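You operate a simulated robot arm through the tools that you are given. There is no shell and no other tool.

The job below is to be done with a simulated robot arm. You get a single attempt, and the scene is never put back.

## Task
Top up the clear can to the black line from the small green can and stir it smooth.
Fine: the small can goes back with its lid on, the blue stirrer back in the black tray. Set down upright: what you pick out.

It is judged by the outcome, as a careful person would: the job done as asked, and still so three seconds after it is handed in. It fails if anything else is knocked over, pushed out of place, dropped, spilled or broken. Lids that push on must go on centred and level and be pressed home; caps that screw on are set level and turned clockwise until they are tight.

## Robot
A 7-joint arm with a two-finger parallel gripper, fixed in place. Base frame: the origin is at the foot of the arm, x ahead of it, y to its left, z up. Lengths are in m, angles in degrees, forces in N, time in s.
Its first joint turns from -166.0 to 166.0 degrees. Payload 3.43 kg.
The TCP is the grasp point between the finger pads, 0.03 m short of the fingertips. In the tool frame z runs along the fingers and y along their closing line. Largest opening 0.094 m; finger width 0.028, thickness 0.01; the body of the gripper, 0.05 by 0.096 m, starts 0.055 m behind the TCP.
Orientation is told as [roll, pitch, yaw] about the base's x, y, z axes, in that order, counted from this pose: with the fingers straight down and closing along the base's y, the tool's x points along the base's -x, its y along +y and its z along -z.

## Interface
- The arm moves only by the tool step_arm. Its argument "moves" is a list of rows, each a list of 7 numbers: the shift along the tool's x, y, z in m, then the turn, a rotation vector about the tool's x, y, z in degrees, then the gripper command, from -1 (fully open) to 1 (shut), values between in proportion. In form: [[x, y, z, wx, wy, wz, hand], ...]. A call has 1 to 20 rows; each row is the pose to reach, as a shift and turn from the pose commanded when the call began, along the tool's axes at that moment. Rows are played at 5 a second. More than 0.05 m and 8.6 degrees between two rows, or a gripper value outside its range, and nothing of the call is played. A pose out of reach is approached as far as the arm can. The call stops where the force on the tool passes 40 N (or 10 N more than at its start, if that is more) or the arm is blocked; 0.2 s more then pass. Each finger travels about 0.045 m/s and halts on what it meets, pressing with about 31 N; the grip force reading is that of the motor and also rises with nothing between the fingers. The clock runs only during rows and for 0.2 s after the last one: add rows that repeat a pose to give the fingers time. The reply holds the time, the measured pose of the TCP, the force on the tool along the base axes, the opening and the grip force, in the units named above and with some noise, with the torque about the TCP (base axes, N m) and any sound that the robot's microphone picked up.
- Cameras (640 x 400 px; columns grow to the right, rows downward): "scene" is fixed at [0.4082, -0.6413, 1.4782]; the picture's right is [0.88, -0.48, 0.00], its down [-0.25, -0.46, -0.85] and it looks along [0.41, 0.75, -0.52] (base axes); focal length 335 px, centre (320, 200). "wrist" rides on the gripper at [0.076, 0.014, -0.103] in the tool frame; the picture's right is [-0.18, 0.98, 0.00], its down [-0.75, -0.14, -0.64] and it looks along [-0.63, -0.12, 0.77] (tool axes); focal length 243 px, centre (320, 200). There is no depth. A picture from a camera that has moved, and an enlarged one, comes with that camera's place and axes in the base frame and with its lens. The place of the scene camera against the robot may be out by one fixed shift of up to 0.025 m in any direction.
- grab_frame(camera): a new picture of that camera. The clock stands still meanwhile.
- close_up(camera, box): a new picture of the part [left, top, right, bottom] of that camera's present view, enlarged. The clock stands still meanwhile.
- close_job(): hands the job in; it is judged then, once.

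Places have to be worked out from the pictures, the camera data and where the tool is seen. Open the gripper and draw the arm clear of the work before you hand the job in, unless the task says otherwise.

The tools are called after "Call:" as a command line: name --pt "numbers of a row" for each row, then --argument value for the rest, lists and objects as JSON in quotes. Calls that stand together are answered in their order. step_arm: Moves the arm, as the interface text tells. Its arguments: {"type":"object","properties":{"moves":{"type":"array"}},"required":["moves"]} The other tools are called the same way: grab_frame (camera) takes a picture; close_up (camera, box) takes an enlarged picture of a part of a camera's view; close_job () hands the job in.

At the start:

```text
t: 0.0
tool_pos: [0.6049, 0.1226, 1.2482]
orientation: [0.0, -0.1, 0.1]
contact_force: [0.7, 0.9, 0.1]
moment: [0.01, 0.0, 0.02]
width: 0.0942
finger_force: 0.2
```

scene: 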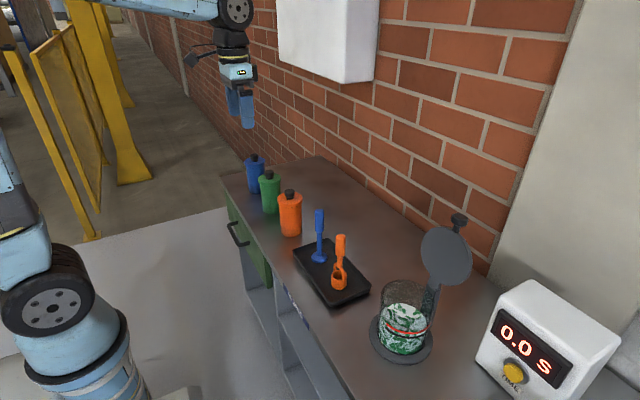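
wrist: 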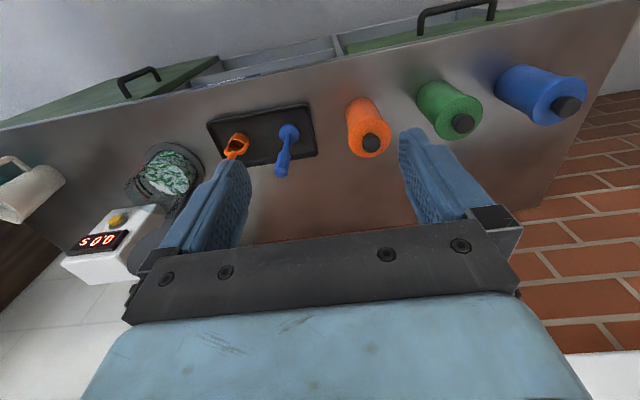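

The scene shows three bottles (blue, green, orange), a black tray with two stirrers, a clear can with a hinged cover or stand, and a timer. I'll enlarge the pictures to see the details.

Call:
close_up --camera "scene" --box '[340, 200, 500, 380]'

Call:
close_up --camera "scene" --box '[220, 140, 380, 310]'

Call:
close_up --camera "wrist" --box '[40, 80, 340, 280]'

Call:
close_up --camera "wrist" --box '[320, 40, 620, 220]'

```text
2.22 times, centred on (420, 290) of scene
camera zoom: at [0.4082, -0.6413, 1.4782], right [0.88, -0.48, 0.0], down [-0.25, -0.46, -0.85], along [0.41, 0.75, -0.52], focal length 745 px, centre (98, 0)
```

zoom: 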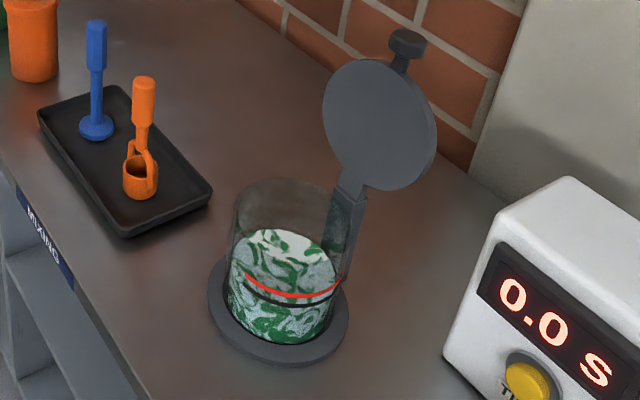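

```text
2.35 times, centred on (300, 225) of scene
camera zoom: at [0.4082, -0.6413, 1.4782], right [0.88, -0.48, 0.0], down [-0.25, -0.46, -0.85], along [0.41, 0.75, -0.52], focal length 789 px, centre (367, 141)
```

zoom: 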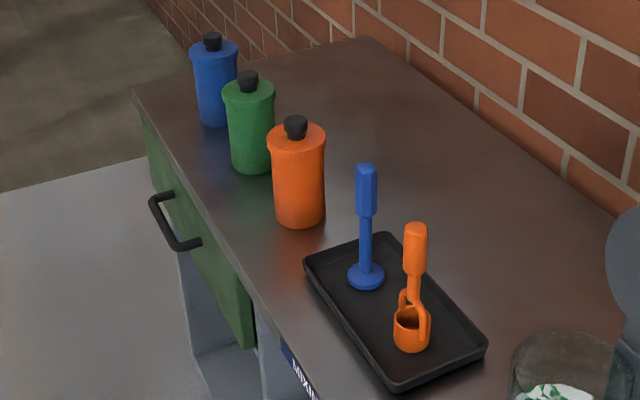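

```text
2.00 times, centred on (190, 180) of wrist
camera zoom: at [0.5289, 0.1357, 1.35], right [0.18, 0.98, 0.0], down [0.75, -0.14, 0.64], along [0.63, -0.12, -0.77], focal length 485 px, centre (580, 240)
```

zoom: 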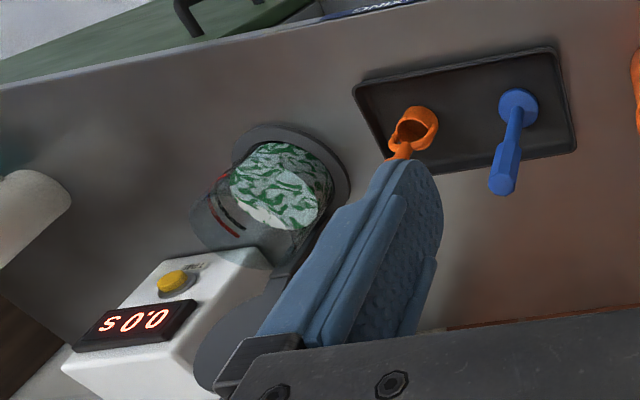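

```text
2.13 times, centred on (470, 130) of wrist
camera zoom: at [0.5289, 0.1357, 1.35], right [0.18, 0.98, 0.0], down [0.75, -0.14, 0.64], along [0.63, -0.12, -0.77], focal length 518 px, centre (0, 349)
```

zoom: 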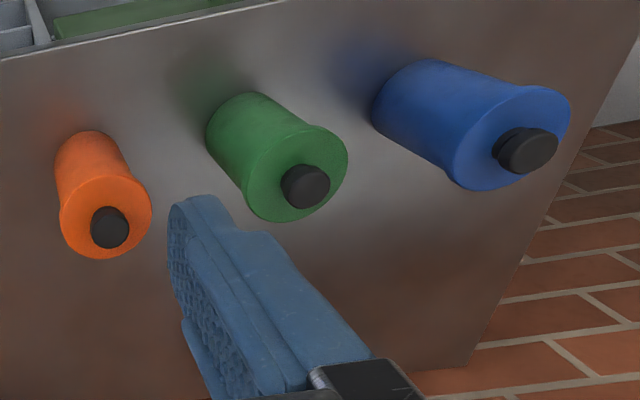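

The cans stand on a line at about x 0.755, with green at y≈0.36. The clear can is near (0.81,-0.32) with its hinged cover open on the far side. I'll bring the wrist camera in to look at the clear can level-on from the robot side.

Call:
step_arm --pt "0.0039 -0.0288 0.027 0 -3.6 0 -1" --pt "0.0078 -0.0576 0.054 0 -7.2 0 -1" --pt "0.0117 -0.0864 0.081 0 -10.8 0 -1" --pt "0.0156 -0.1152 0.108 0 -14.4 0 -1" --pt "0.0195 -0.144 0.135 0 -18 0 -1" --pt "0.0234 -0.1728 0.162 0 -21.6 0 -1" --pt "0.0273 -0.2016 0.189 0 -25.2 0 -1" --pt "0.0312 -0.2304 0.216 0 -28.8 0 -1" --pt "0.0351 -0.2592 0.243 0 -32.4 0 -1" --pt "0.039 -0.288 0.27 0 -36 0 -1" --pt "0.0429 -0.3168 0.297 0 -39.6 0 -1" --pt "0.0468 -0.3456 0.324 0 -43.2 0 -1" --pt "0.0507 -0.3744 0.351 0 -46.8 0 -1" --pt "0.0546 -0.4032 0.378 0 -50.4 0 -1"

Call:
grab_frame --camera "wrist"

Call:
grab_frame --camera "scene"

```text
t: 3.0
tool_pos: [0.5505, -0.2818, 0.8688]
orientation: [0.0, -50.5, 0.2]
contact_force: [-0.5, 1.0, -0.6]
moment: [-0.01, 0.07, 0.01]
width: 0.094
finger_force: 0.1
out of reach, approached as far as the arm can: row 11, 12, 13
```

```text
taken
camera wrist: at [0.4219, -0.2686, 0.8754], right [0.12, 0.98, 0.14], down [-0.02, -0.14, 0.99], along [0.99, -0.12, 0.0], focal length 243 px, centre (320, 200)
```

wrist: 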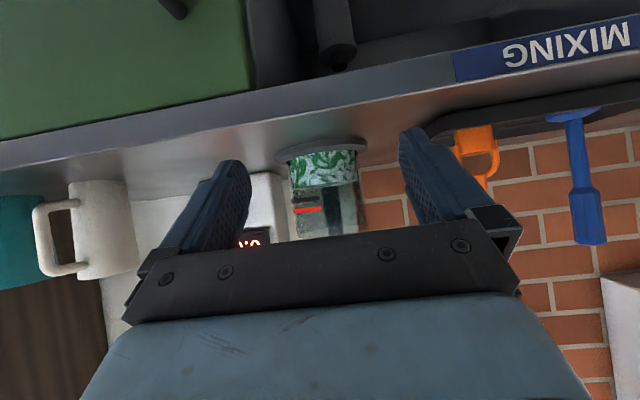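

```text
taken
```

scene: 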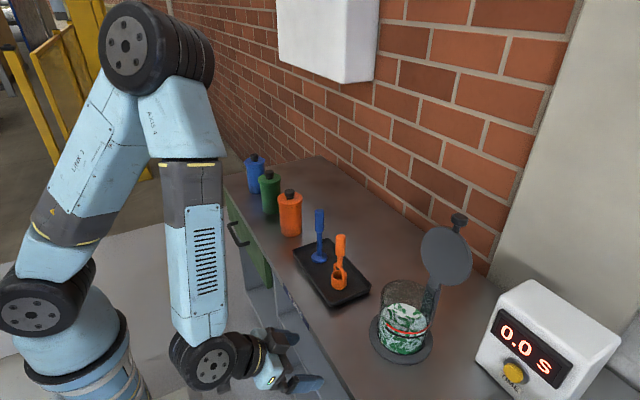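

The view is level with the can. I'll zoom in on the liquid level and the lines.

Call:
close_up --camera "wrist" --box '[260, 120, 400, 245]'

Call:
close_up --camera "wrist" --box '[440, 20, 640, 260]'

```text
3.20 times, centred on (330, 182) of wrist
camera zoom: at [0.4219, -0.2686, 0.8754], right [0.12, 0.98, 0.14], down [-0.02, -0.14, 0.99], along [0.99, -0.12, 0.0], focal length 776 px, centre (288, 256)
```

zoom: 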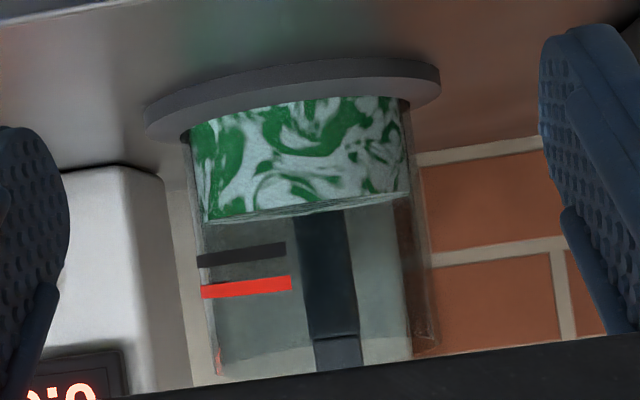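

```text
1.67 times, centred on (540, 140) of wrist
camera zoom: at [0.4219, -0.2686, 0.8754], right [0.12, 0.98, 0.14], down [-0.02, -0.14, 0.99], along [0.99, -0.12, 0.0], focal length 404 px, centre (-47, 300)
```

zoom: 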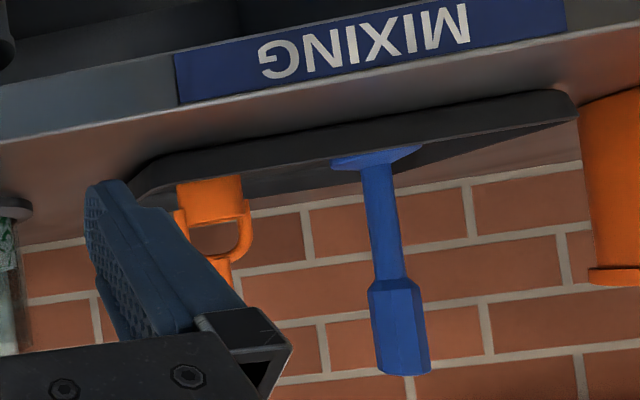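

Level-on, the liquid sits about 0.018 m below the black line (red is above black), and it is clearly unmixed. Next I'll move the camera sideways to look at the green can and its cap.

Call:
step_arm --pt "-0.0028 0.0457 -0.0023 0 0 0 -1" --pt "-0.0055 0.0914 -0.0045 0 0 0 -1" --pt "-0.0083 0.1371 -0.0068 0 0 0 -1" --pt "-0.011 0.1829 -0.0091 0 0 0 -1" --pt "-0.0138 0.2286 -0.0114 0 0 0 -1" --pt "-0.0165 0.2743 -0.0136 0 0 0 -1" --pt "-0.0193 0.32 -0.0159 0 0 0 -1" --pt "-0.0221 0.3657 -0.0182 0 0 0 -1" --pt "-0.0248 0.4114 -0.0204 0 0 0 -1" --pt "-0.0276 0.4571 -0.0227 0 0 0 -1" --pt "-0.0303 0.5029 -0.025 0 0 0 -1" --pt "-0.0331 0.5486 -0.0273 0 0 0 -1" --pt "-0.0358 0.5943 -0.0295 0 0 0 -1" --pt "-0.0386 0.64 -0.0318 0 0 0 -1"

Call:
grab_frame --camera "wrist"

Call:
close_up --camera "wrist" --box '[220, 80, 440, 250]'

```text
t: 6.0
tool_pos: [0.5486, 0.3606, 0.9184]
orientation: [-0.1, -50.3, 0.1]
contact_force: [0.3, -0.6, -0.4]
moment: [-0.01, 0.02, 0.0]
width: 0.094
finger_force: 0.1
out of reach, approached as far as the arm can: row 1, 2, 3, 4, 5, 6, 7, 8, 9, 10, 11
```

```text
taken
camera wrist: at [0.4213, 0.3735, 0.9256], right [0.12, 0.98, 0.14], down [-0.01, -0.14, 0.99], along [0.99, -0.12, 0.0], focal length 243 px, centre (320, 200)
```

wrist: 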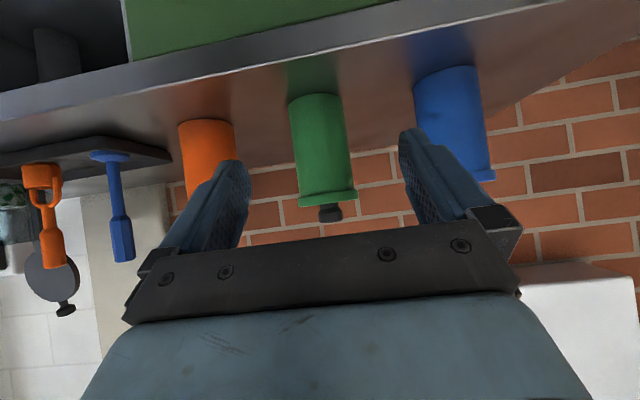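

```text
2.35 times, centred on (330, 165) of wrist
camera zoom: at [0.4213, 0.3735, 0.9256], right [0.12, 0.98, 0.14], down [-0.01, -0.14, 0.99], along [0.99, -0.12, 0.0], focal length 571 px, centre (296, 282)
```

zoom: 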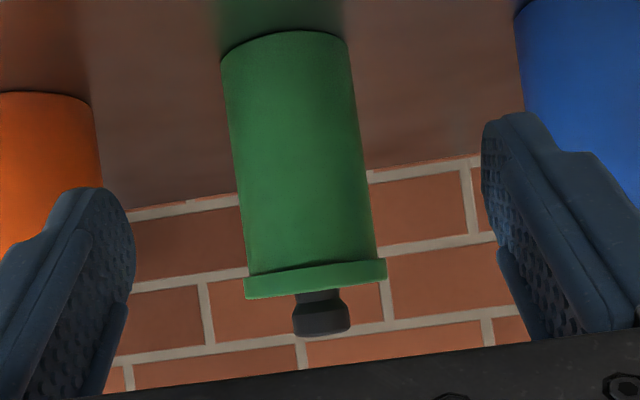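

The green can has a wider green top disc with a black knob, at about (0.740,0.347), with the knob top near z 0.955 and the bench near z 0.80. I'll zoom closer on the knob to tell whether it is a screw or push-on type.

Call:
close_up --camera "wrist" --box '[295, 175, 365, 230]'

Call:
close_up --camera "scene" --box '[245, 160, 305, 220]'

Call:
close_up --camera "scene" --box '[370, 280, 440, 360]'

Call:
close_up --camera "wrist" --box '[0, 130, 180, 330]'

```text
7.27 times, centred on (330, 202) of wrist
camera zoom: at [0.4213, 0.3735, 0.9256], right [0.12, 0.98, 0.14], down [-0.01, -0.14, 0.99], along [0.99, -0.12, 0.0], focal length 1764 px, centre (247, 182)
```

zoom: 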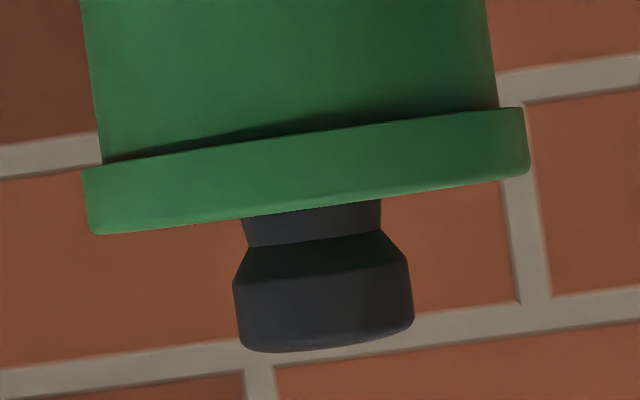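

```text
6.67 times, centred on (275, 190) of scene
camera zoom: at [0.4082, -0.6413, 1.4782], right [0.88, -0.48, 0.0], down [-0.25, -0.46, -0.85], along [0.41, 0.75, -0.52], focal length 2235 px, centre (620, 267)
```

zoom: 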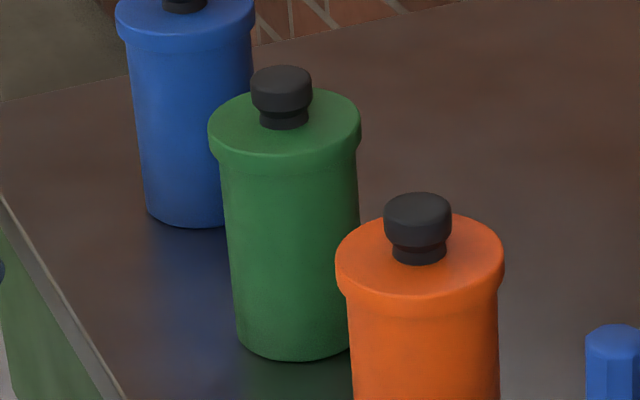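

```text
5.00 times, centred on (405, 320) of scene
camera zoom: at [0.4082, -0.6413, 1.4782], right [0.88, -0.48, 0.0], down [-0.25, -0.46, -0.85], along [0.41, 0.75, -0.52], focal length 1676 px, centre (-105, -400)
```

zoom: 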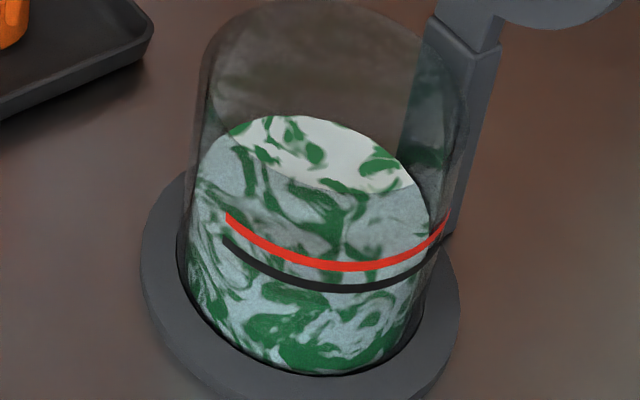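

```text
2.00 times, centred on (90, 230) of wrist
camera zoom: at [0.4213, 0.3735, 0.9256], right [0.12, 0.98, 0.14], down [-0.01, -0.14, 0.99], along [0.99, -0.12, 0.0], focal length 485 px, centre (780, 140)
```

zoom: 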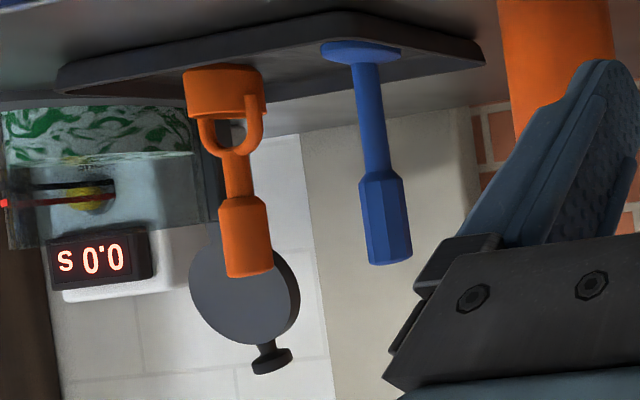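

The green can has a smooth skirted lid with a plain knob (about 0.032 wide), so it looks push-on. The knob head is at z≈0.944–0.956 and the lid top at z≈0.932. I'll raise the tool and bring it pointing down above the knob to measure its place.

Call:
step_arm --pt "-0.0308 0 -0.0256 0 0 0 -1" --pt "-0.0616 0 -0.0511 0 0 0 -1" --pt "-0.0854 -0.0019 -0.0362 0 7.19 0 -1" --pt "-0.1091 -0.0039 -0.0214 0 14.37 0 -1" --pt "-0.1329 -0.0058 -0.0065 0 21.56 0 -1" --pt "-0.1567 -0.0078 0.0083 0 28.74 0 -1" --pt "-0.1805 -0.0097 0.0232 0 35.93 0 -1" --pt "-0.2042 -0.0117 0.038 0 43.11 0 -1" --pt "-0.228 -0.0136 0.0529 0 50.3 0 -1"

Call:
grab_frame --camera "wrist"

Call:
close_up --camera "wrist" --box '[240, 50, 400, 200]'

```text
t: 8.2
tool_pos: [0.6817, 0.4211, 1.0621]
orientation: [0.1, 0.0, 7.9]
contact_force: [-1.1, 0.4, 1.8]
moment: [0.0, -0.13, 0.03]
width: 0.0943
finger_force: 0.1
stopped in row 9: the arm was blocked; the commanded pose is now the measured one
```

```text
taken
camera wrist: at [0.6055, 0.4246, 1.1646], right [0.05, 1.0, 0.0], down [0.77, -0.04, 0.64], along [0.64, -0.03, -0.77], focal length 243 px, centre (320, 200)
```

wrist: 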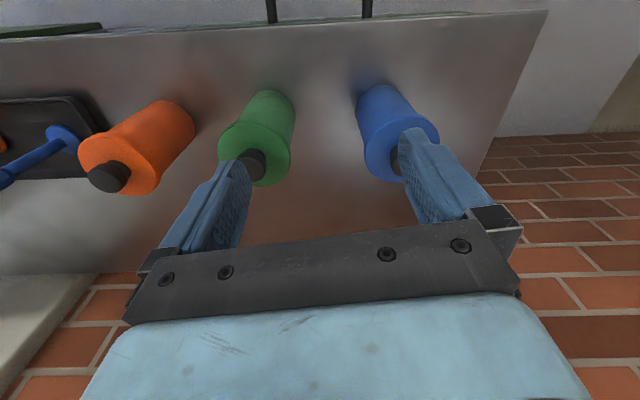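

```text
2.67 times, centred on (320, 125) of wrist
camera zoom: at [0.6055, 0.4246, 1.1646], right [0.05, 1.0, 0.0], down [0.77, -0.04, 0.64], along [0.64, -0.03, -0.77], focal length 647 px, centre (320, 400)
```

zoom: 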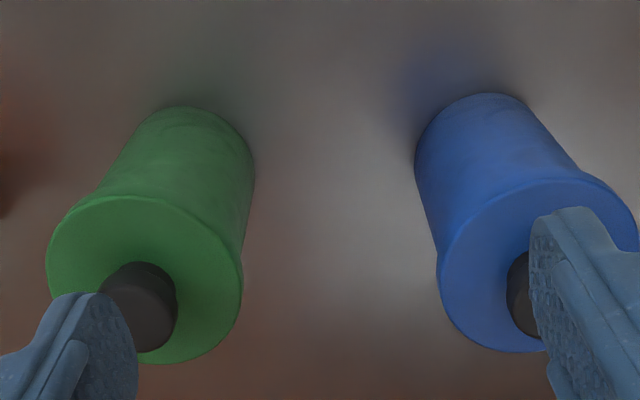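

The arm stopped early, off target with a small yaw, and there is no notable contact force. I'll check the scene to see the arm's posture before going on.

Call:
grab_frame --camera "scene"

```text
taken
```

scene: 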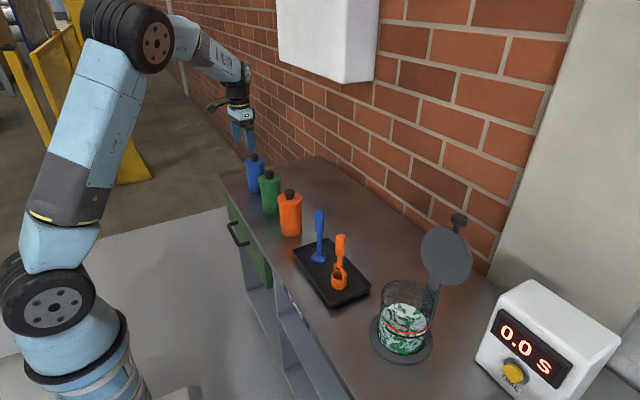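

The arm is clear of everything, so it probably just lagged through a posture change. Re-measured, the lid centre is near (0.732,0.347). I'll move there gently, squaring the yaw.

Call:
step_arm --pt "-0.0066 -0.0134 0.0037 0 0 1.32 -1" --pt "-0.0132 -0.0268 0.0074 0 0 2.63 -1" --pt "-0.0198 -0.0402 0.0111 0 0 3.95 -1" --pt "-0.0264 -0.0535 0.0147 0 0 5.27 -1" --pt "-0.033 -0.0669 0.0184 0 0 6.58 -1" --pt "-0.0396 -0.0803 0.0221 0 0 7.9 -1" --pt "-0.0396 -0.0803 0.0221 0 0 7.9 -1"

Call:
grab_frame --camera "wrist"

Call:
close_up --camera "wrist" --box '[240, 50, 400, 200]'

```text
t: 9.8
tool_pos: [0.7358, 0.3445, 1.0381]
orientation: [-0.1, 0.0, -0.1]
contact_force: [0.4, -0.6, 0.3]
moment: [0.01, -0.04, -0.02]
width: 0.0939
finger_force: 0.1
```

```text
taken
camera wrist: at [0.6597, 0.3579, 1.1407], right [0.19, 0.98, 0.0], down [0.75, -0.14, 0.64], along [0.63, -0.12, -0.77], focal length 243 px, centre (320, 200)
```

wrist: 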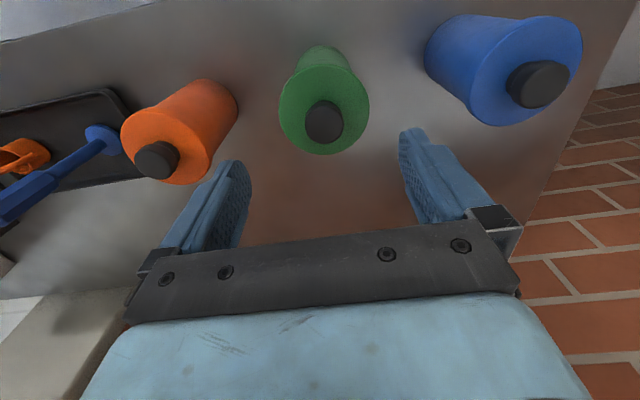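

```text
2.67 times, centred on (320, 125) of wrist
camera zoom: at [0.6597, 0.3579, 1.1407], right [0.19, 0.98, 0.0], down [0.75, -0.14, 0.64], along [0.63, -0.12, -0.77], focal length 647 px, centre (320, 400)
```

zoom: 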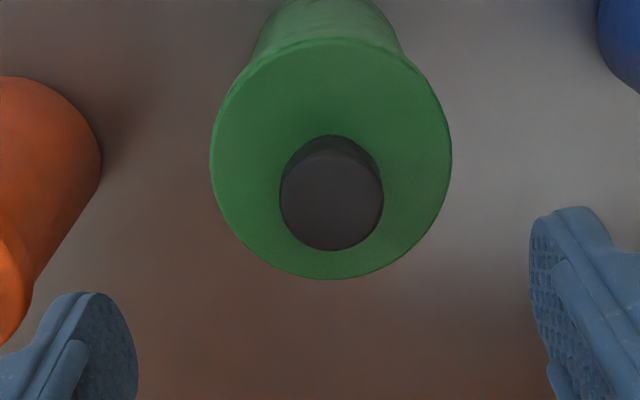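

The knob centre measures (0.7357,0.347), with the top at about z 0.956. I'll shift 2.6 mm in y and lower until the fingertips straddle the knob just above the lid (TCP z≈0.968).

Call:
step_arm --pt "0 0.0026 0.015 0 0 0 -1" --pt "0 0.0026 0.03 0 0 0 -1" --pt "0 0.0026 0.045 0 0 0 -1" --pt "0 0.0026 0.058 0 0 0 -1" --pt "0 0.0026 0.065 0 0 0 -1" --pt "0 0.0026 0.07 0 0 0 -1"

Call:
grab_frame --camera "wrist"

```text
t: 11.2
tool_pos: [0.7349, 0.3501, 0.9677]
orientation: [0.2, 0.0, -0.1]
contact_force: [-0.9, -0.3, 0.5]
moment: [0.0, 0.02, -0.03]
width: 0.094
finger_force: 0.1
```

```text
taken
camera wrist: at [0.6591, 0.3626, 1.0706], right [0.19, 0.98, 0.0], down [0.75, -0.14, 0.64], along [0.63, -0.12, -0.77], focal length 243 px, centre (320, 200)
```

wrist: 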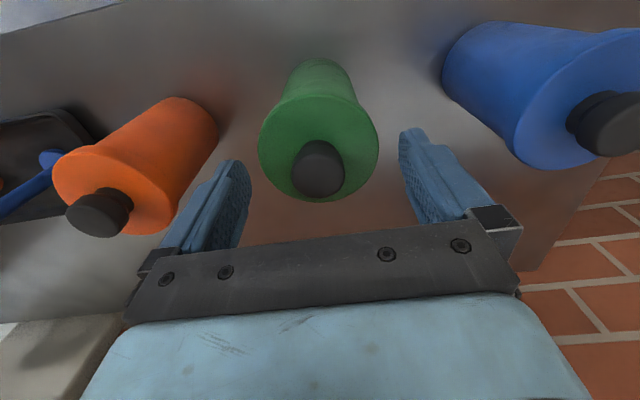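

The knob is centred between the fingers at the right depth. I'll close the gripper on it.

Call:
step_arm --pt "0 0 0 0 0 0 -0.5" --pt "0 0 0 0 0 0 0" --pt "0 0 0 0 0 0 0.3" --pt "0 0 0 0 0 0 0.6" --pt "0 0 0 0 0 0 1" --pt "0 0 0 0 0 0 1" --pt "0 0 0 0 0 0 1"

Call:
grab_frame --camera "wrist"

```text
t: 12.8
tool_pos: [0.7366, 0.3487, 0.967]
orientation: [0.0, 0.0, -0.1]
contact_force: [-0.1, 0.0, -0.4]
moment: [0.01, -0.02, 0.01]
width: 0.0282
finger_force: 31.2
heard: snap
```

```text
taken
camera wrist: at [0.6593, 0.3624, 1.0706], right [0.19, 0.98, 0.0], down [0.75, -0.14, 0.64], along [0.63, -0.12, -0.77], focal length 243 px, centre (320, 200)
```

wrist: 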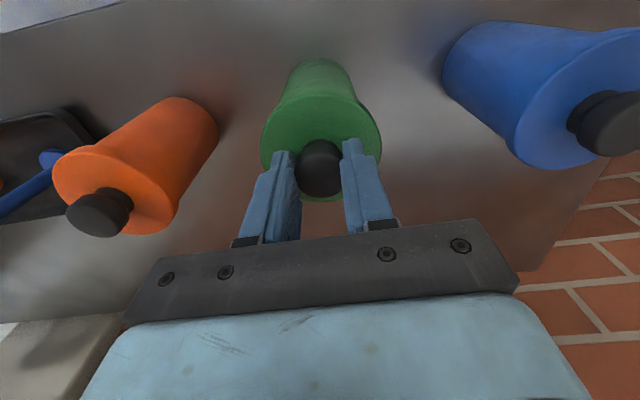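

The knob is gripped (0.028 m wide) and I heard a snap. I'll pull up a little and watch the force.

Call:
step_arm --pt "0 0 -0.003 0 0 0 1" --pt "0 0 -0.006 0 0 0 1" --pt "0 0 -0.009 0 0 0 1" --pt "0 0 -0.012 0 0 0 1"

Call:
grab_frame --camera "wrist"

Call:
close_up --camera "scene" --box '[230, 100, 330, 220]'

```text
t: 13.8
tool_pos: [0.7367, 0.3483, 0.979]
orientation: [0.1, -0.1, -0.2]
contact_force: [0.8, 0.6, -1.0]
moment: [0.0, 0.0, 0.0]
width: 0.0283
finger_force: 31.3
```

```text
taken
camera wrist: at [0.6602, 0.3611, 1.0826], right [0.19, 0.98, 0.0], down [0.75, -0.14, 0.64], along [0.63, -0.12, -0.77], focal length 243 px, centre (320, 200)
```

wrist: 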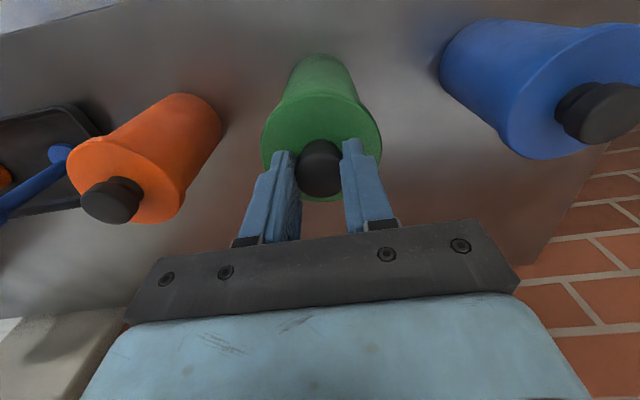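

```text
3.33 times, centred on (280, 160) of scene
camera zoom: at [0.4082, -0.6413, 1.4782], right [0.88, -0.48, 0.0], down [-0.25, -0.46, -0.85], along [0.41, 0.75, -0.52], focal length 1117 px, centre (453, 333)
```

zoom: 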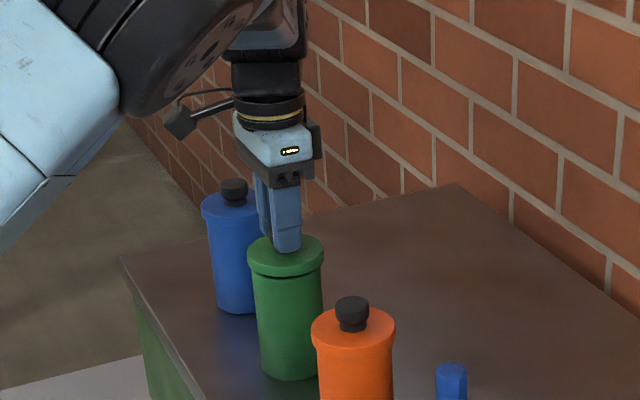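

Hardly any force while rising, so it seems only the lid came along. I'll lift further and check that the can stays on the bench.

Call:
step_arm --pt "0 0 -0.01 0 0 0 1" --pt "0 0 -0.025 0 0 0 1" --pt "0 0 -0.045 0 0 0 1" --pt "0 0 -0.07 0 0 0 1"

Call:
grab_frame --camera "wrist"

Call:
close_up --camera "scene" --box '[230, 100, 330, 220]'

```text
t: 14.8
tool_pos: [0.7363, 0.3483, 1.0498]
orientation: [-0.1, 0.0, -0.1]
contact_force: [-0.3, 0.8, -1.0]
moment: [0.01, 0.04, 0.0]
width: 0.0283
finger_force: 30.6
```

```text
taken
camera wrist: at [0.6599, 0.3619, 1.1523], right [0.19, 0.98, 0.0], down [0.75, -0.14, 0.64], along [0.63, -0.12, -0.77], focal length 243 px, centre (320, 200)
```

wrist: 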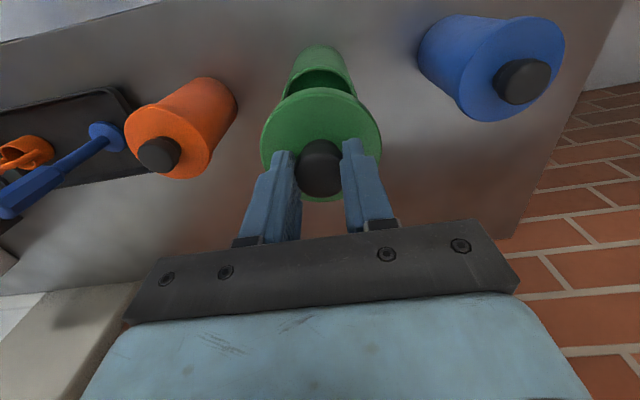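

```text
3.33 times, centred on (280, 160) of scene
camera zoom: at [0.4082, -0.6413, 1.4782], right [0.88, -0.48, 0.0], down [-0.25, -0.46, -0.85], along [0.41, 0.75, -0.52], focal length 1117 px, centre (453, 333)
```

zoom: 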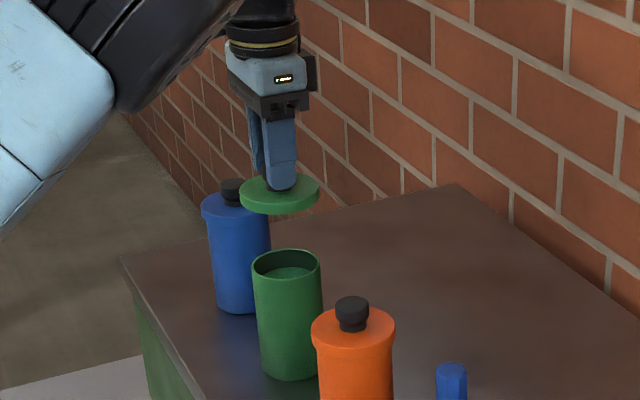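

The lid is off cleanly and the can stays upright, full of green to roughly 2 cm below the rim. I'll carry the lid to an open spot behind the cans at (0.88,0.265), then start down.

Call:
step_arm --pt "-0.029 -0.0166 0 0 0 0 1" --pt "-0.058 -0.0332 0 0 0 0 1" --pt "-0.087 -0.0498 0 0 0 0 1" --pt "-0.1155 -0.0664 0 0 0 0 1" --pt "-0.144 -0.083 0 0 0 0 1" --pt "-0.144 -0.083 0.03 0 0 0 1" --pt "-0.144 -0.083 0.06 0 0 0 1" --pt "-0.144 -0.083 0.09 0 0 0 1" --pt "-0.144 -0.083 0.12 0 0 0 1" --pt "-0.144 -0.083 0.15 0 0 0 1"

Call:
grab_frame --camera "wrist"

Call:
close_up --camera "scene" --box '[230, 120, 390, 240]'

```text
t: 17.0
tool_pos: [0.8807, 0.2641, 0.8985]
orientation: [0.0, -0.1, -0.1]
contact_force: [-1.4, -0.3, 0.5]
moment: [-0.01, -0.01, -0.02]
width: 0.0283
finger_force: 31.2
```

```text
taken
camera wrist: at [0.8039, 0.2783, 1.0013], right [0.19, 0.98, 0.0], down [0.75, -0.14, 0.64], along [0.63, -0.12, -0.77], focal length 243 px, centre (320, 200)
```

wrist: 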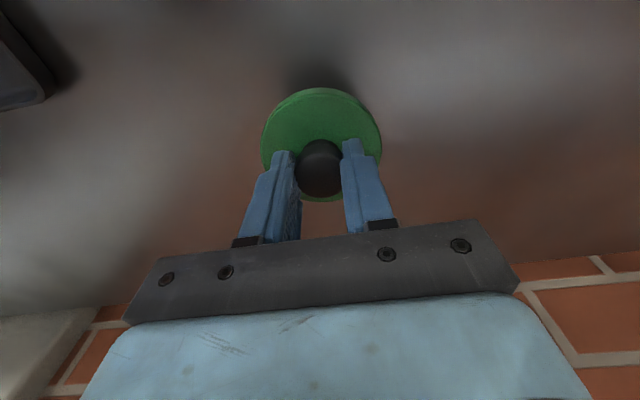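

```text
3.33 times, centred on (310, 180) of scene
camera zoom: at [0.4082, -0.6413, 1.4782], right [0.88, -0.48, 0.0], down [-0.25, -0.46, -0.85], along [0.41, 0.75, -0.52], focal length 1117 px, centre (353, 267)
```

zoom: 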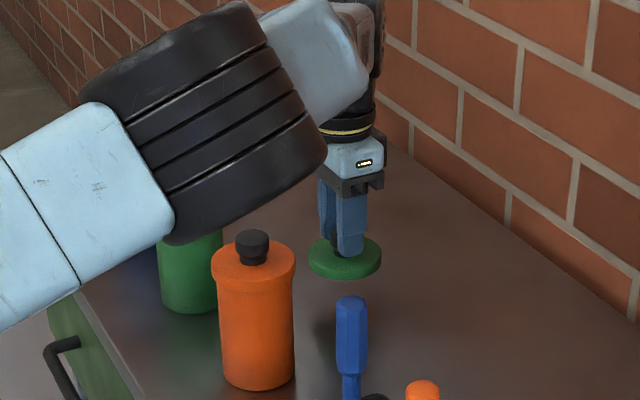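

The wrist housing hangs low over the cans here, so I'll check the arm's posture before lowering any further.

Call:
grab_frame --camera "scene"

```text
taken
```

scene: 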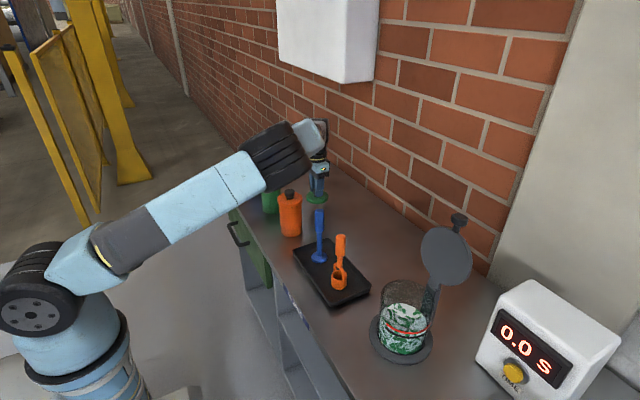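

The outstretched arm comes low over the stirrers and cans here. I'll go back up, fold the arm in, and use a nearer spot in front at about (0.67,-0.22), clear of everything.

Call:
step_arm --pt "0 0 -0.03 0 0 0 1" --pt "0 0 -0.06 0 0 0 1" --pt "0 0 -0.09 0 0 0 1" --pt "0 0 -0.12 0 0 0 1" --pt "0 0 -0.15 0 0 0 1" --pt "0 0 -0.18 0 0 0 1" --pt "0.03 0 -0.18 0 0 0 1" --pt "0.06 0 -0.18 0 0 0 1" --pt "0.09 0 -0.18 0 0 0 1" --pt "0.12 0 -0.18 0 0 0 1" --pt "0.15 0 -0.18 0 0 0 1" --pt "0.18 0 -0.18 0 0 0 1" --pt "0.21 0 -0.18 0 0 0 1" --pt "0.21 0 -0.18 0 0 0 1"

Call:
grab_frame --camera "scene"

```text
t: 20.0
tool_pos: [0.6691, 0.2673, 1.0825]
orientation: [0.1, 0.0, -0.1]
contact_force: [0.1, 0.1, -0.2]
moment: [0.0, 0.01, -0.02]
width: 0.0282
finger_force: 30.6
```

```text
taken
```

scene: 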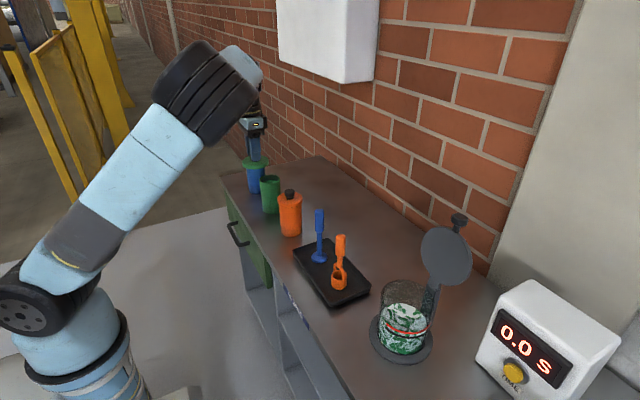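

The arm is well folded and clear. I'll move along y to about -0.22 at this height.

Call:
step_arm --pt "0 -0.035 0 0 0 0 1" --pt "0 -0.07 0 0 0 0 1" --pt "0 -0.105 0 0 0 0 1" --pt "0 -0.14 0 0 0 0 1" --pt "0 -0.175 0 0 0 0 1" --pt "0 -0.21 0 0 0 0 1" --pt "0 -0.245 0 0 0 0 1" --pt "0 -0.28 0 0 0 0 1" --pt "0 -0.315 0 0 0 0 1" --pt "0 -0.35 0 0 0 0 1" --pt "0 -0.385 0 0 0 0 1" --pt "0 -0.42 0 0 0 0 1" --pt "0 -0.455 0 0 0 0 1" --pt "0 -0.486 0 0 0 0 1" --pt "0 -0.486 0 0 0 0 1"

Call:
grab_frame --camera "wrist"

Call:
grab_frame --camera "scene"

```text
t: 23.2
tool_pos: [0.669, -0.2208, 1.0792]
orientation: [0.1, 0.0, -0.1]
contact_force: [0.0, -0.1, -1.8]
moment: [0.01, 0.0, -0.01]
width: 0.0278
finger_force: 31.1
```

```text
taken
camera wrist: at [0.5923, -0.2071, 1.1834], right [0.19, 0.98, 0.0], down [0.75, -0.14, 0.64], along [0.63, -0.12, -0.77], focal length 243 px, centre (320, 200)
```

wrist: 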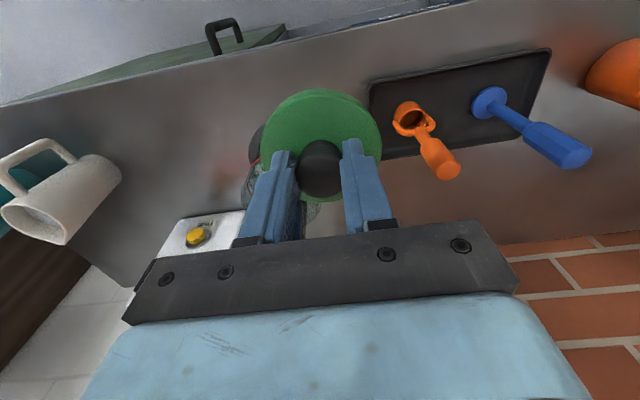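

```text
taken
```

scene: 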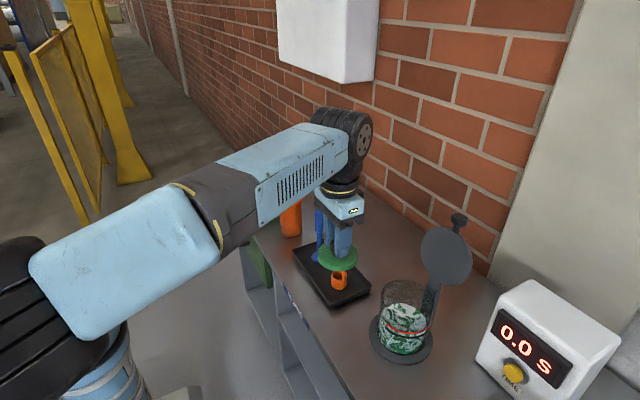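

The lid is over the chosen spot at (0.67,-0.22). I'll lower it to just above the bench.

Call:
step_arm --pt "0 0 0.03 0 0 0 1" --pt "0 0 0.06 0 0 0 1" --pt "0 0 0.09 0 0 0 1" --pt "0 0 0.12 0 0 0 1" --pt "0 0 0.15 0 0 0 1" --pt "0 0 0.18 0 0 0 1" --pt "0 0 0.205 0 0 0 1" --pt "0 0 0.215 0 0 0 1"

Call:
grab_frame --camera "wrist"

Call:
close_up --camera "scene" --box '[270, 180, 450, 380]'

```text
t: 25.0
tool_pos: [0.6704, -0.2193, 0.8641]
orientation: [0.0, 0.0, -0.1]
contact_force: [-1.3, -1.2, -0.5]
moment: [0.01, -0.01, 0.0]
width: 0.028
finger_force: 30.5
```

```text
taken
camera wrist: at [0.5934, -0.207, 0.9674], right [0.19, 0.98, 0.0], down [0.75, -0.14, 0.64], along [0.63, -0.12, -0.77], focal length 243 px, centre (320, 200)
```

wrist: 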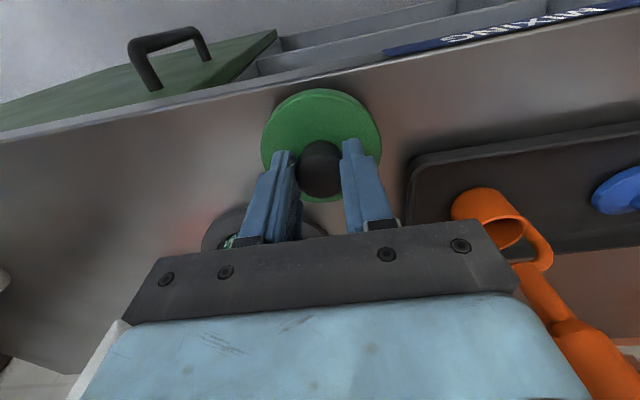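

```text
2.00 times, centred on (360, 280) of scene
camera zoom: at [0.4082, -0.6413, 1.4782], right [0.88, -0.48, 0.0], down [-0.25, -0.46, -0.85], along [0.41, 0.75, -0.52], focal length 670 px, centre (240, 40)
```

zoom: 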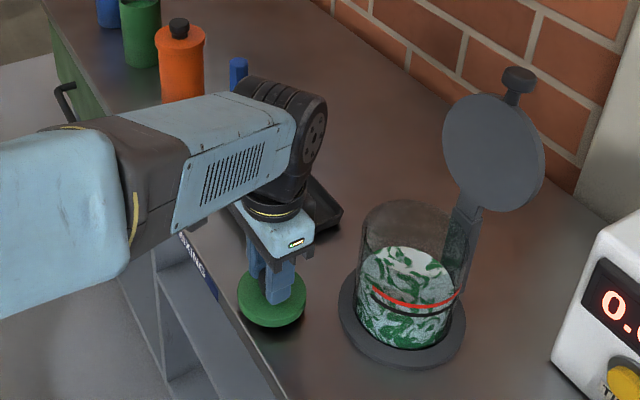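

The bench's front edge looks close to the lid. I'll zoom in to check the margin before setting it down.

Call:
close_up --camera "wrist" --box '[230, 40, 420, 160]'

Call:
close_up --camera "scene" --box '[320, 280, 420, 380]'

```text
3.33 times, centred on (325, 100) of wrist
camera zoom: at [0.5934, -0.207, 0.9674], right [0.19, 0.98, 0.0], down [0.75, -0.14, 0.64], along [0.63, -0.12, -0.77], focal length 809 px, centre (303, 533)
```

zoom: 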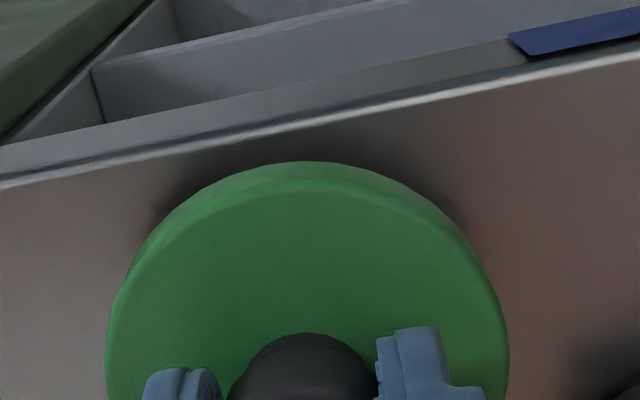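

```text
4.00 times, centred on (370, 330) of scene
camera zoom: at [0.4082, -0.6413, 1.4782], right [0.88, -0.48, 0.0], down [-0.25, -0.46, -0.85], along [0.41, 0.75, -0.52], focal length 1341 px, centre (120, -320)
```

zoom: 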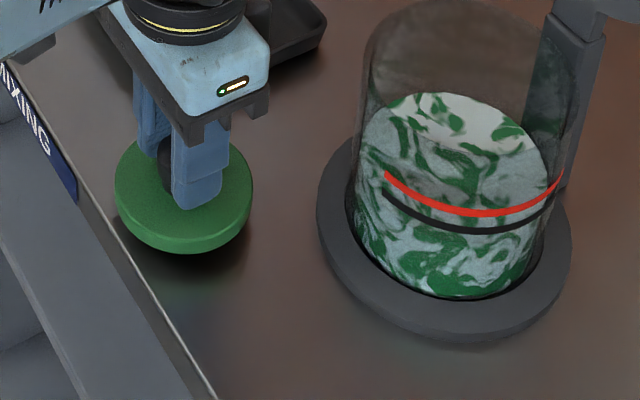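

The lid's near edge would sit right at the bench edge, so I'll shift it 2 cm inward to (0.69,-0.222) and then ease it down until it touches.

Call:
step_arm --pt "-0.01 -0.001 0 0 0 0 1" --pt "-0.02 -0.002 0 0 0 0 1" --pt "-0.02 -0.002 0.005 0 0 0 1" --pt "-0.02 -0.002 0.009 0 0 0 1" --pt "-0.02 -0.002 0.012 0 0 0 1"

Call:
close_up --camera "scene" --box '[320, 280, 420, 380]'

```text
t: 26.2
tool_pos: [0.6879, -0.2225, 0.8523]
orientation: [0.0, 0.0, -0.1]
contact_force: [0.3, 0.1, -0.5]
moment: [0.0, 0.0, 0.01]
width: 0.028
finger_force: 31.2
```

```text
4.00 times, centred on (370, 330) of scene
camera zoom: at [0.4082, -0.6413, 1.4782], right [0.88, -0.48, 0.0], down [-0.25, -0.46, -0.85], along [0.41, 0.75, -0.52], focal length 1341 px, centre (120, -320)
```

zoom: 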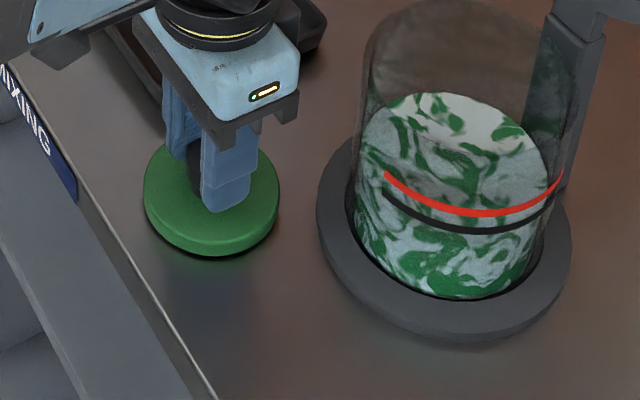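

The lid is almost down, with a good margin from the edge. I'll lower it in small steps until contact.

Call:
step_arm --pt "0 0 0.0015 0 0 0 1" --pt "0 0 0.003 0 0 0 1" --pt "0 0 0.0045 0 0 0 1"

```text
t: 27.0
tool_pos: [0.6886, -0.2212, 0.8493]
orientation: [0.0, 0.0, -0.2]
contact_force: [0.2, -1.5, 15.6]
moment: [0.19, 0.33, 0.16]
width: 0.0278
finger_force: 31.0
```

It's down: 15.6 N at TCP z≈0.849, so the bench is at z≈0.802. I'll ease off, open only partly so as not to reach the tray, and rise.

Call:
step_arm --pt "0 0 -0.002 0 0 0 1" --pt "0 0 -0.002 0 0 0 0.5" --pt "0 0 -0.002 0 0 0 0.2" --pt "0 0 -0.002 0 0 0 -0.05" --pt "0 0 -0.002 0 0 0 -0.05" --pt "0 0 -0.012 0 0 0 -0.05" --pt "0 0 -0.032 0 0 0 -0.05" --pt "0 0 -0.062 0 0 0 -0.05" --pt "0 0 -0.102 0 0 0 -0.05" --pt "0 0 -0.142 0 0 0 -0.05"

Call:
grab_frame --camera "wrist"

Call:
close_up --camera "scene" --box '[310, 250, 430, 380]'

```text
t: 29.2
tool_pos: [0.6897, -0.221, 0.9886]
orientation: [0.0, 0.0, -0.1]
contact_force: [0.7, -0.6, -0.1]
moment: [0.03, 0.03, 0.03]
width: 0.0494
finger_force: 0.0
```

```text
taken
camera wrist: at [0.613, -0.2066, 1.0928], right [0.19, 0.98, 0.0], down [0.75, -0.14, 0.64], along [0.63, -0.12, -0.77], focal length 243 px, centre (320, 200)
```

wrist: 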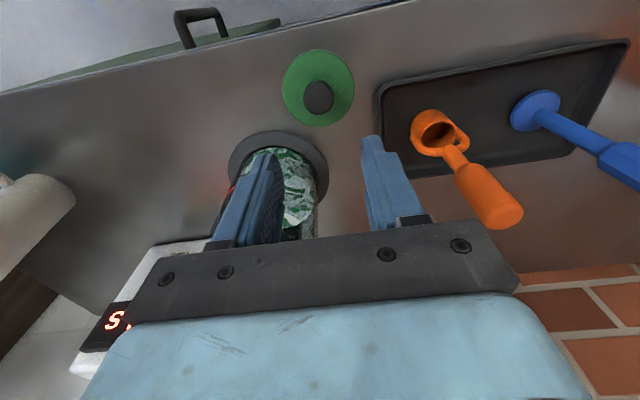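

```text
3.08 times, centred on (370, 315) of scene
camera zoom: at [0.4082, -0.6413, 1.4782], right [0.88, -0.48, 0.0], down [-0.25, -0.46, -0.85], along [0.41, 0.75, -0.52], focal length 1031 px, centre (166, -154)
```

zoom: 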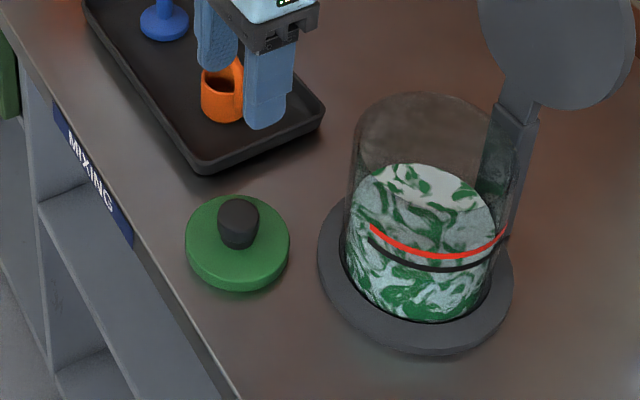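

The lid is standing flat on the bench, knob up. While I'm here, I'll zoom in to measure the clear can and the stirrers.

Call:
close_up --camera "wrist" --box '[210, 110, 350, 250]'

Call:
close_up --camera "wrist" --box '[380, 40, 640, 230]'

```text
2.86 times, centred on (280, 180) of wrist
camera zoom: at [0.613, -0.2066, 1.0928], right [0.19, 0.98, 0.0], down [0.75, -0.14, 0.64], along [0.63, -0.12, -0.77], focal length 693 px, centre (434, 257)
```

zoom: 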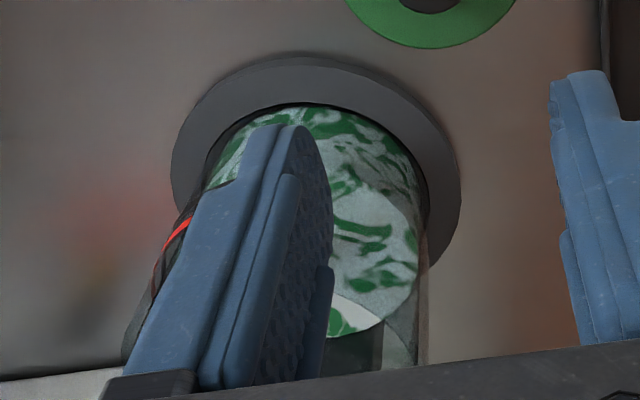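

```text
2.11 times, centred on (510, 135) of wrist
camera zoom: at [0.613, -0.2066, 1.0928], right [0.19, 0.98, 0.0], down [0.75, -0.14, 0.64], along [0.63, -0.12, -0.77], focal length 511 px, centre (-80, 337)
```

zoom: 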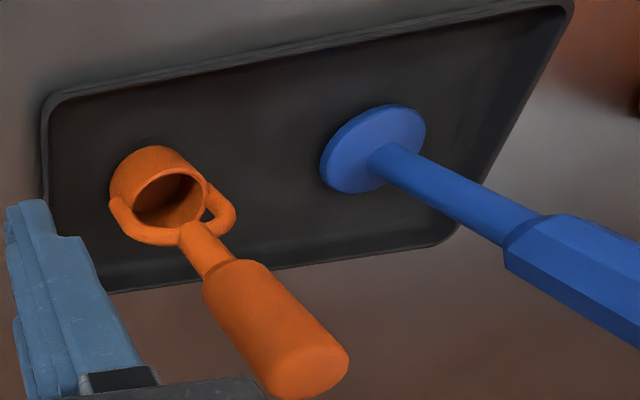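

The blue stirrer's foot is at about (0.755,0.017), and the clear can's base ring is centred near (0.796,-0.302). Next is the green can: rise, traverse above everything and open fully.

Call:
step_arm --pt "0 0 -0.03 0 0 0 -0.05" --pt "0 0 -0.065 0 0 0 -0.05" --pt "0 0 -0.1 0 0 0 -0.05" --pt "0 0.03 -0.1 0 0 0 -1" --pt "0 0.065 -0.1 0 0 0 -1" --pt "0 0.1 -0.1 0 0 0 -1" --pt "0 0.14 -0.1 0 0 0 -1" --pt "0 0.18 -0.1 0 0 0 -1" --pt "0 0.22 -0.1 0 0 0 -1" --pt "0 0.26 -0.1 0 0 0 -1" --pt "0 0.3 -0.1 0 0 0 -1" --pt "0 0.34 -0.1 0 0 0 -1" --pt "0 0.38 -0.1 0 0 0 -1" --pt "0 0.42 -0.1 0 0 0 -1" --pt "0 0.46 -0.1 0 0 0 -1" --pt "0 0.5 -0.1 0 0 0 -1" --pt "0 0.54 -0.1 0 0 0 -1" --pt "0 0.568 -0.1 0 0 0 -1" --pt "0 0.568 -0.1 0 0 0 -1"

Call:
grab_frame --camera "wrist"

Call:
close_up --camera "wrist" --box '[240, 30, 400, 180]'

```text
t: 33.2
tool_pos: [0.6951, 0.3472, 1.0895]
orientation: [0.0, -0.1, -0.1]
contact_force: [-0.1, 0.0, -0.6]
moment: [-0.02, 0.02, -0.01]
width: 0.0942
finger_force: 0.2
```

```text
taken
camera wrist: at [0.6175, 0.3604, 1.1917], right [0.19, 0.98, 0.0], down [0.75, -0.14, 0.64], along [0.63, -0.12, -0.77], focal length 243 px, centre (320, 200)
```

wrist: 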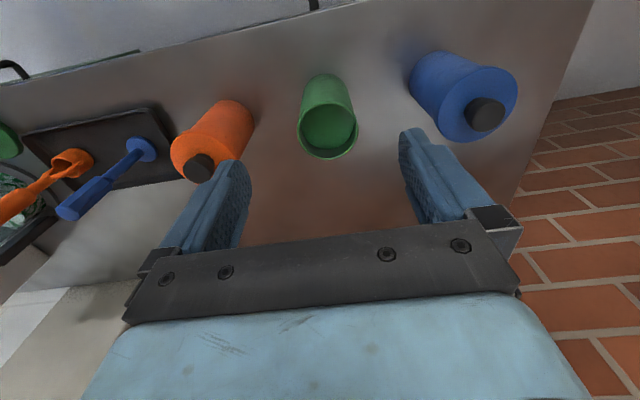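

```text
2.67 times, centred on (320, 105) of wrist
camera zoom: at [0.6175, 0.3604, 1.1917], right [0.19, 0.98, 0.0], down [0.75, -0.14, 0.64], along [0.63, -0.12, -0.77], focal length 647 px, centre (320, 453)
```

zoom: 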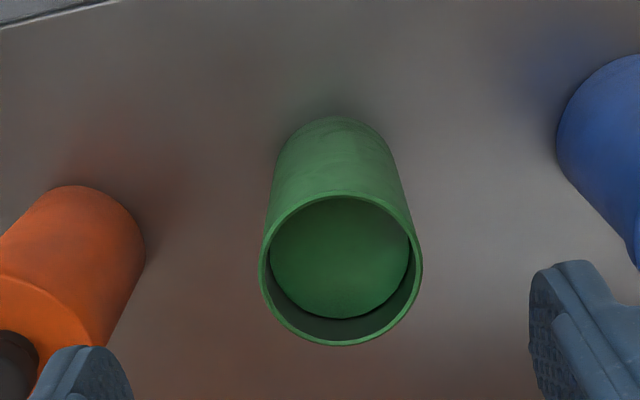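

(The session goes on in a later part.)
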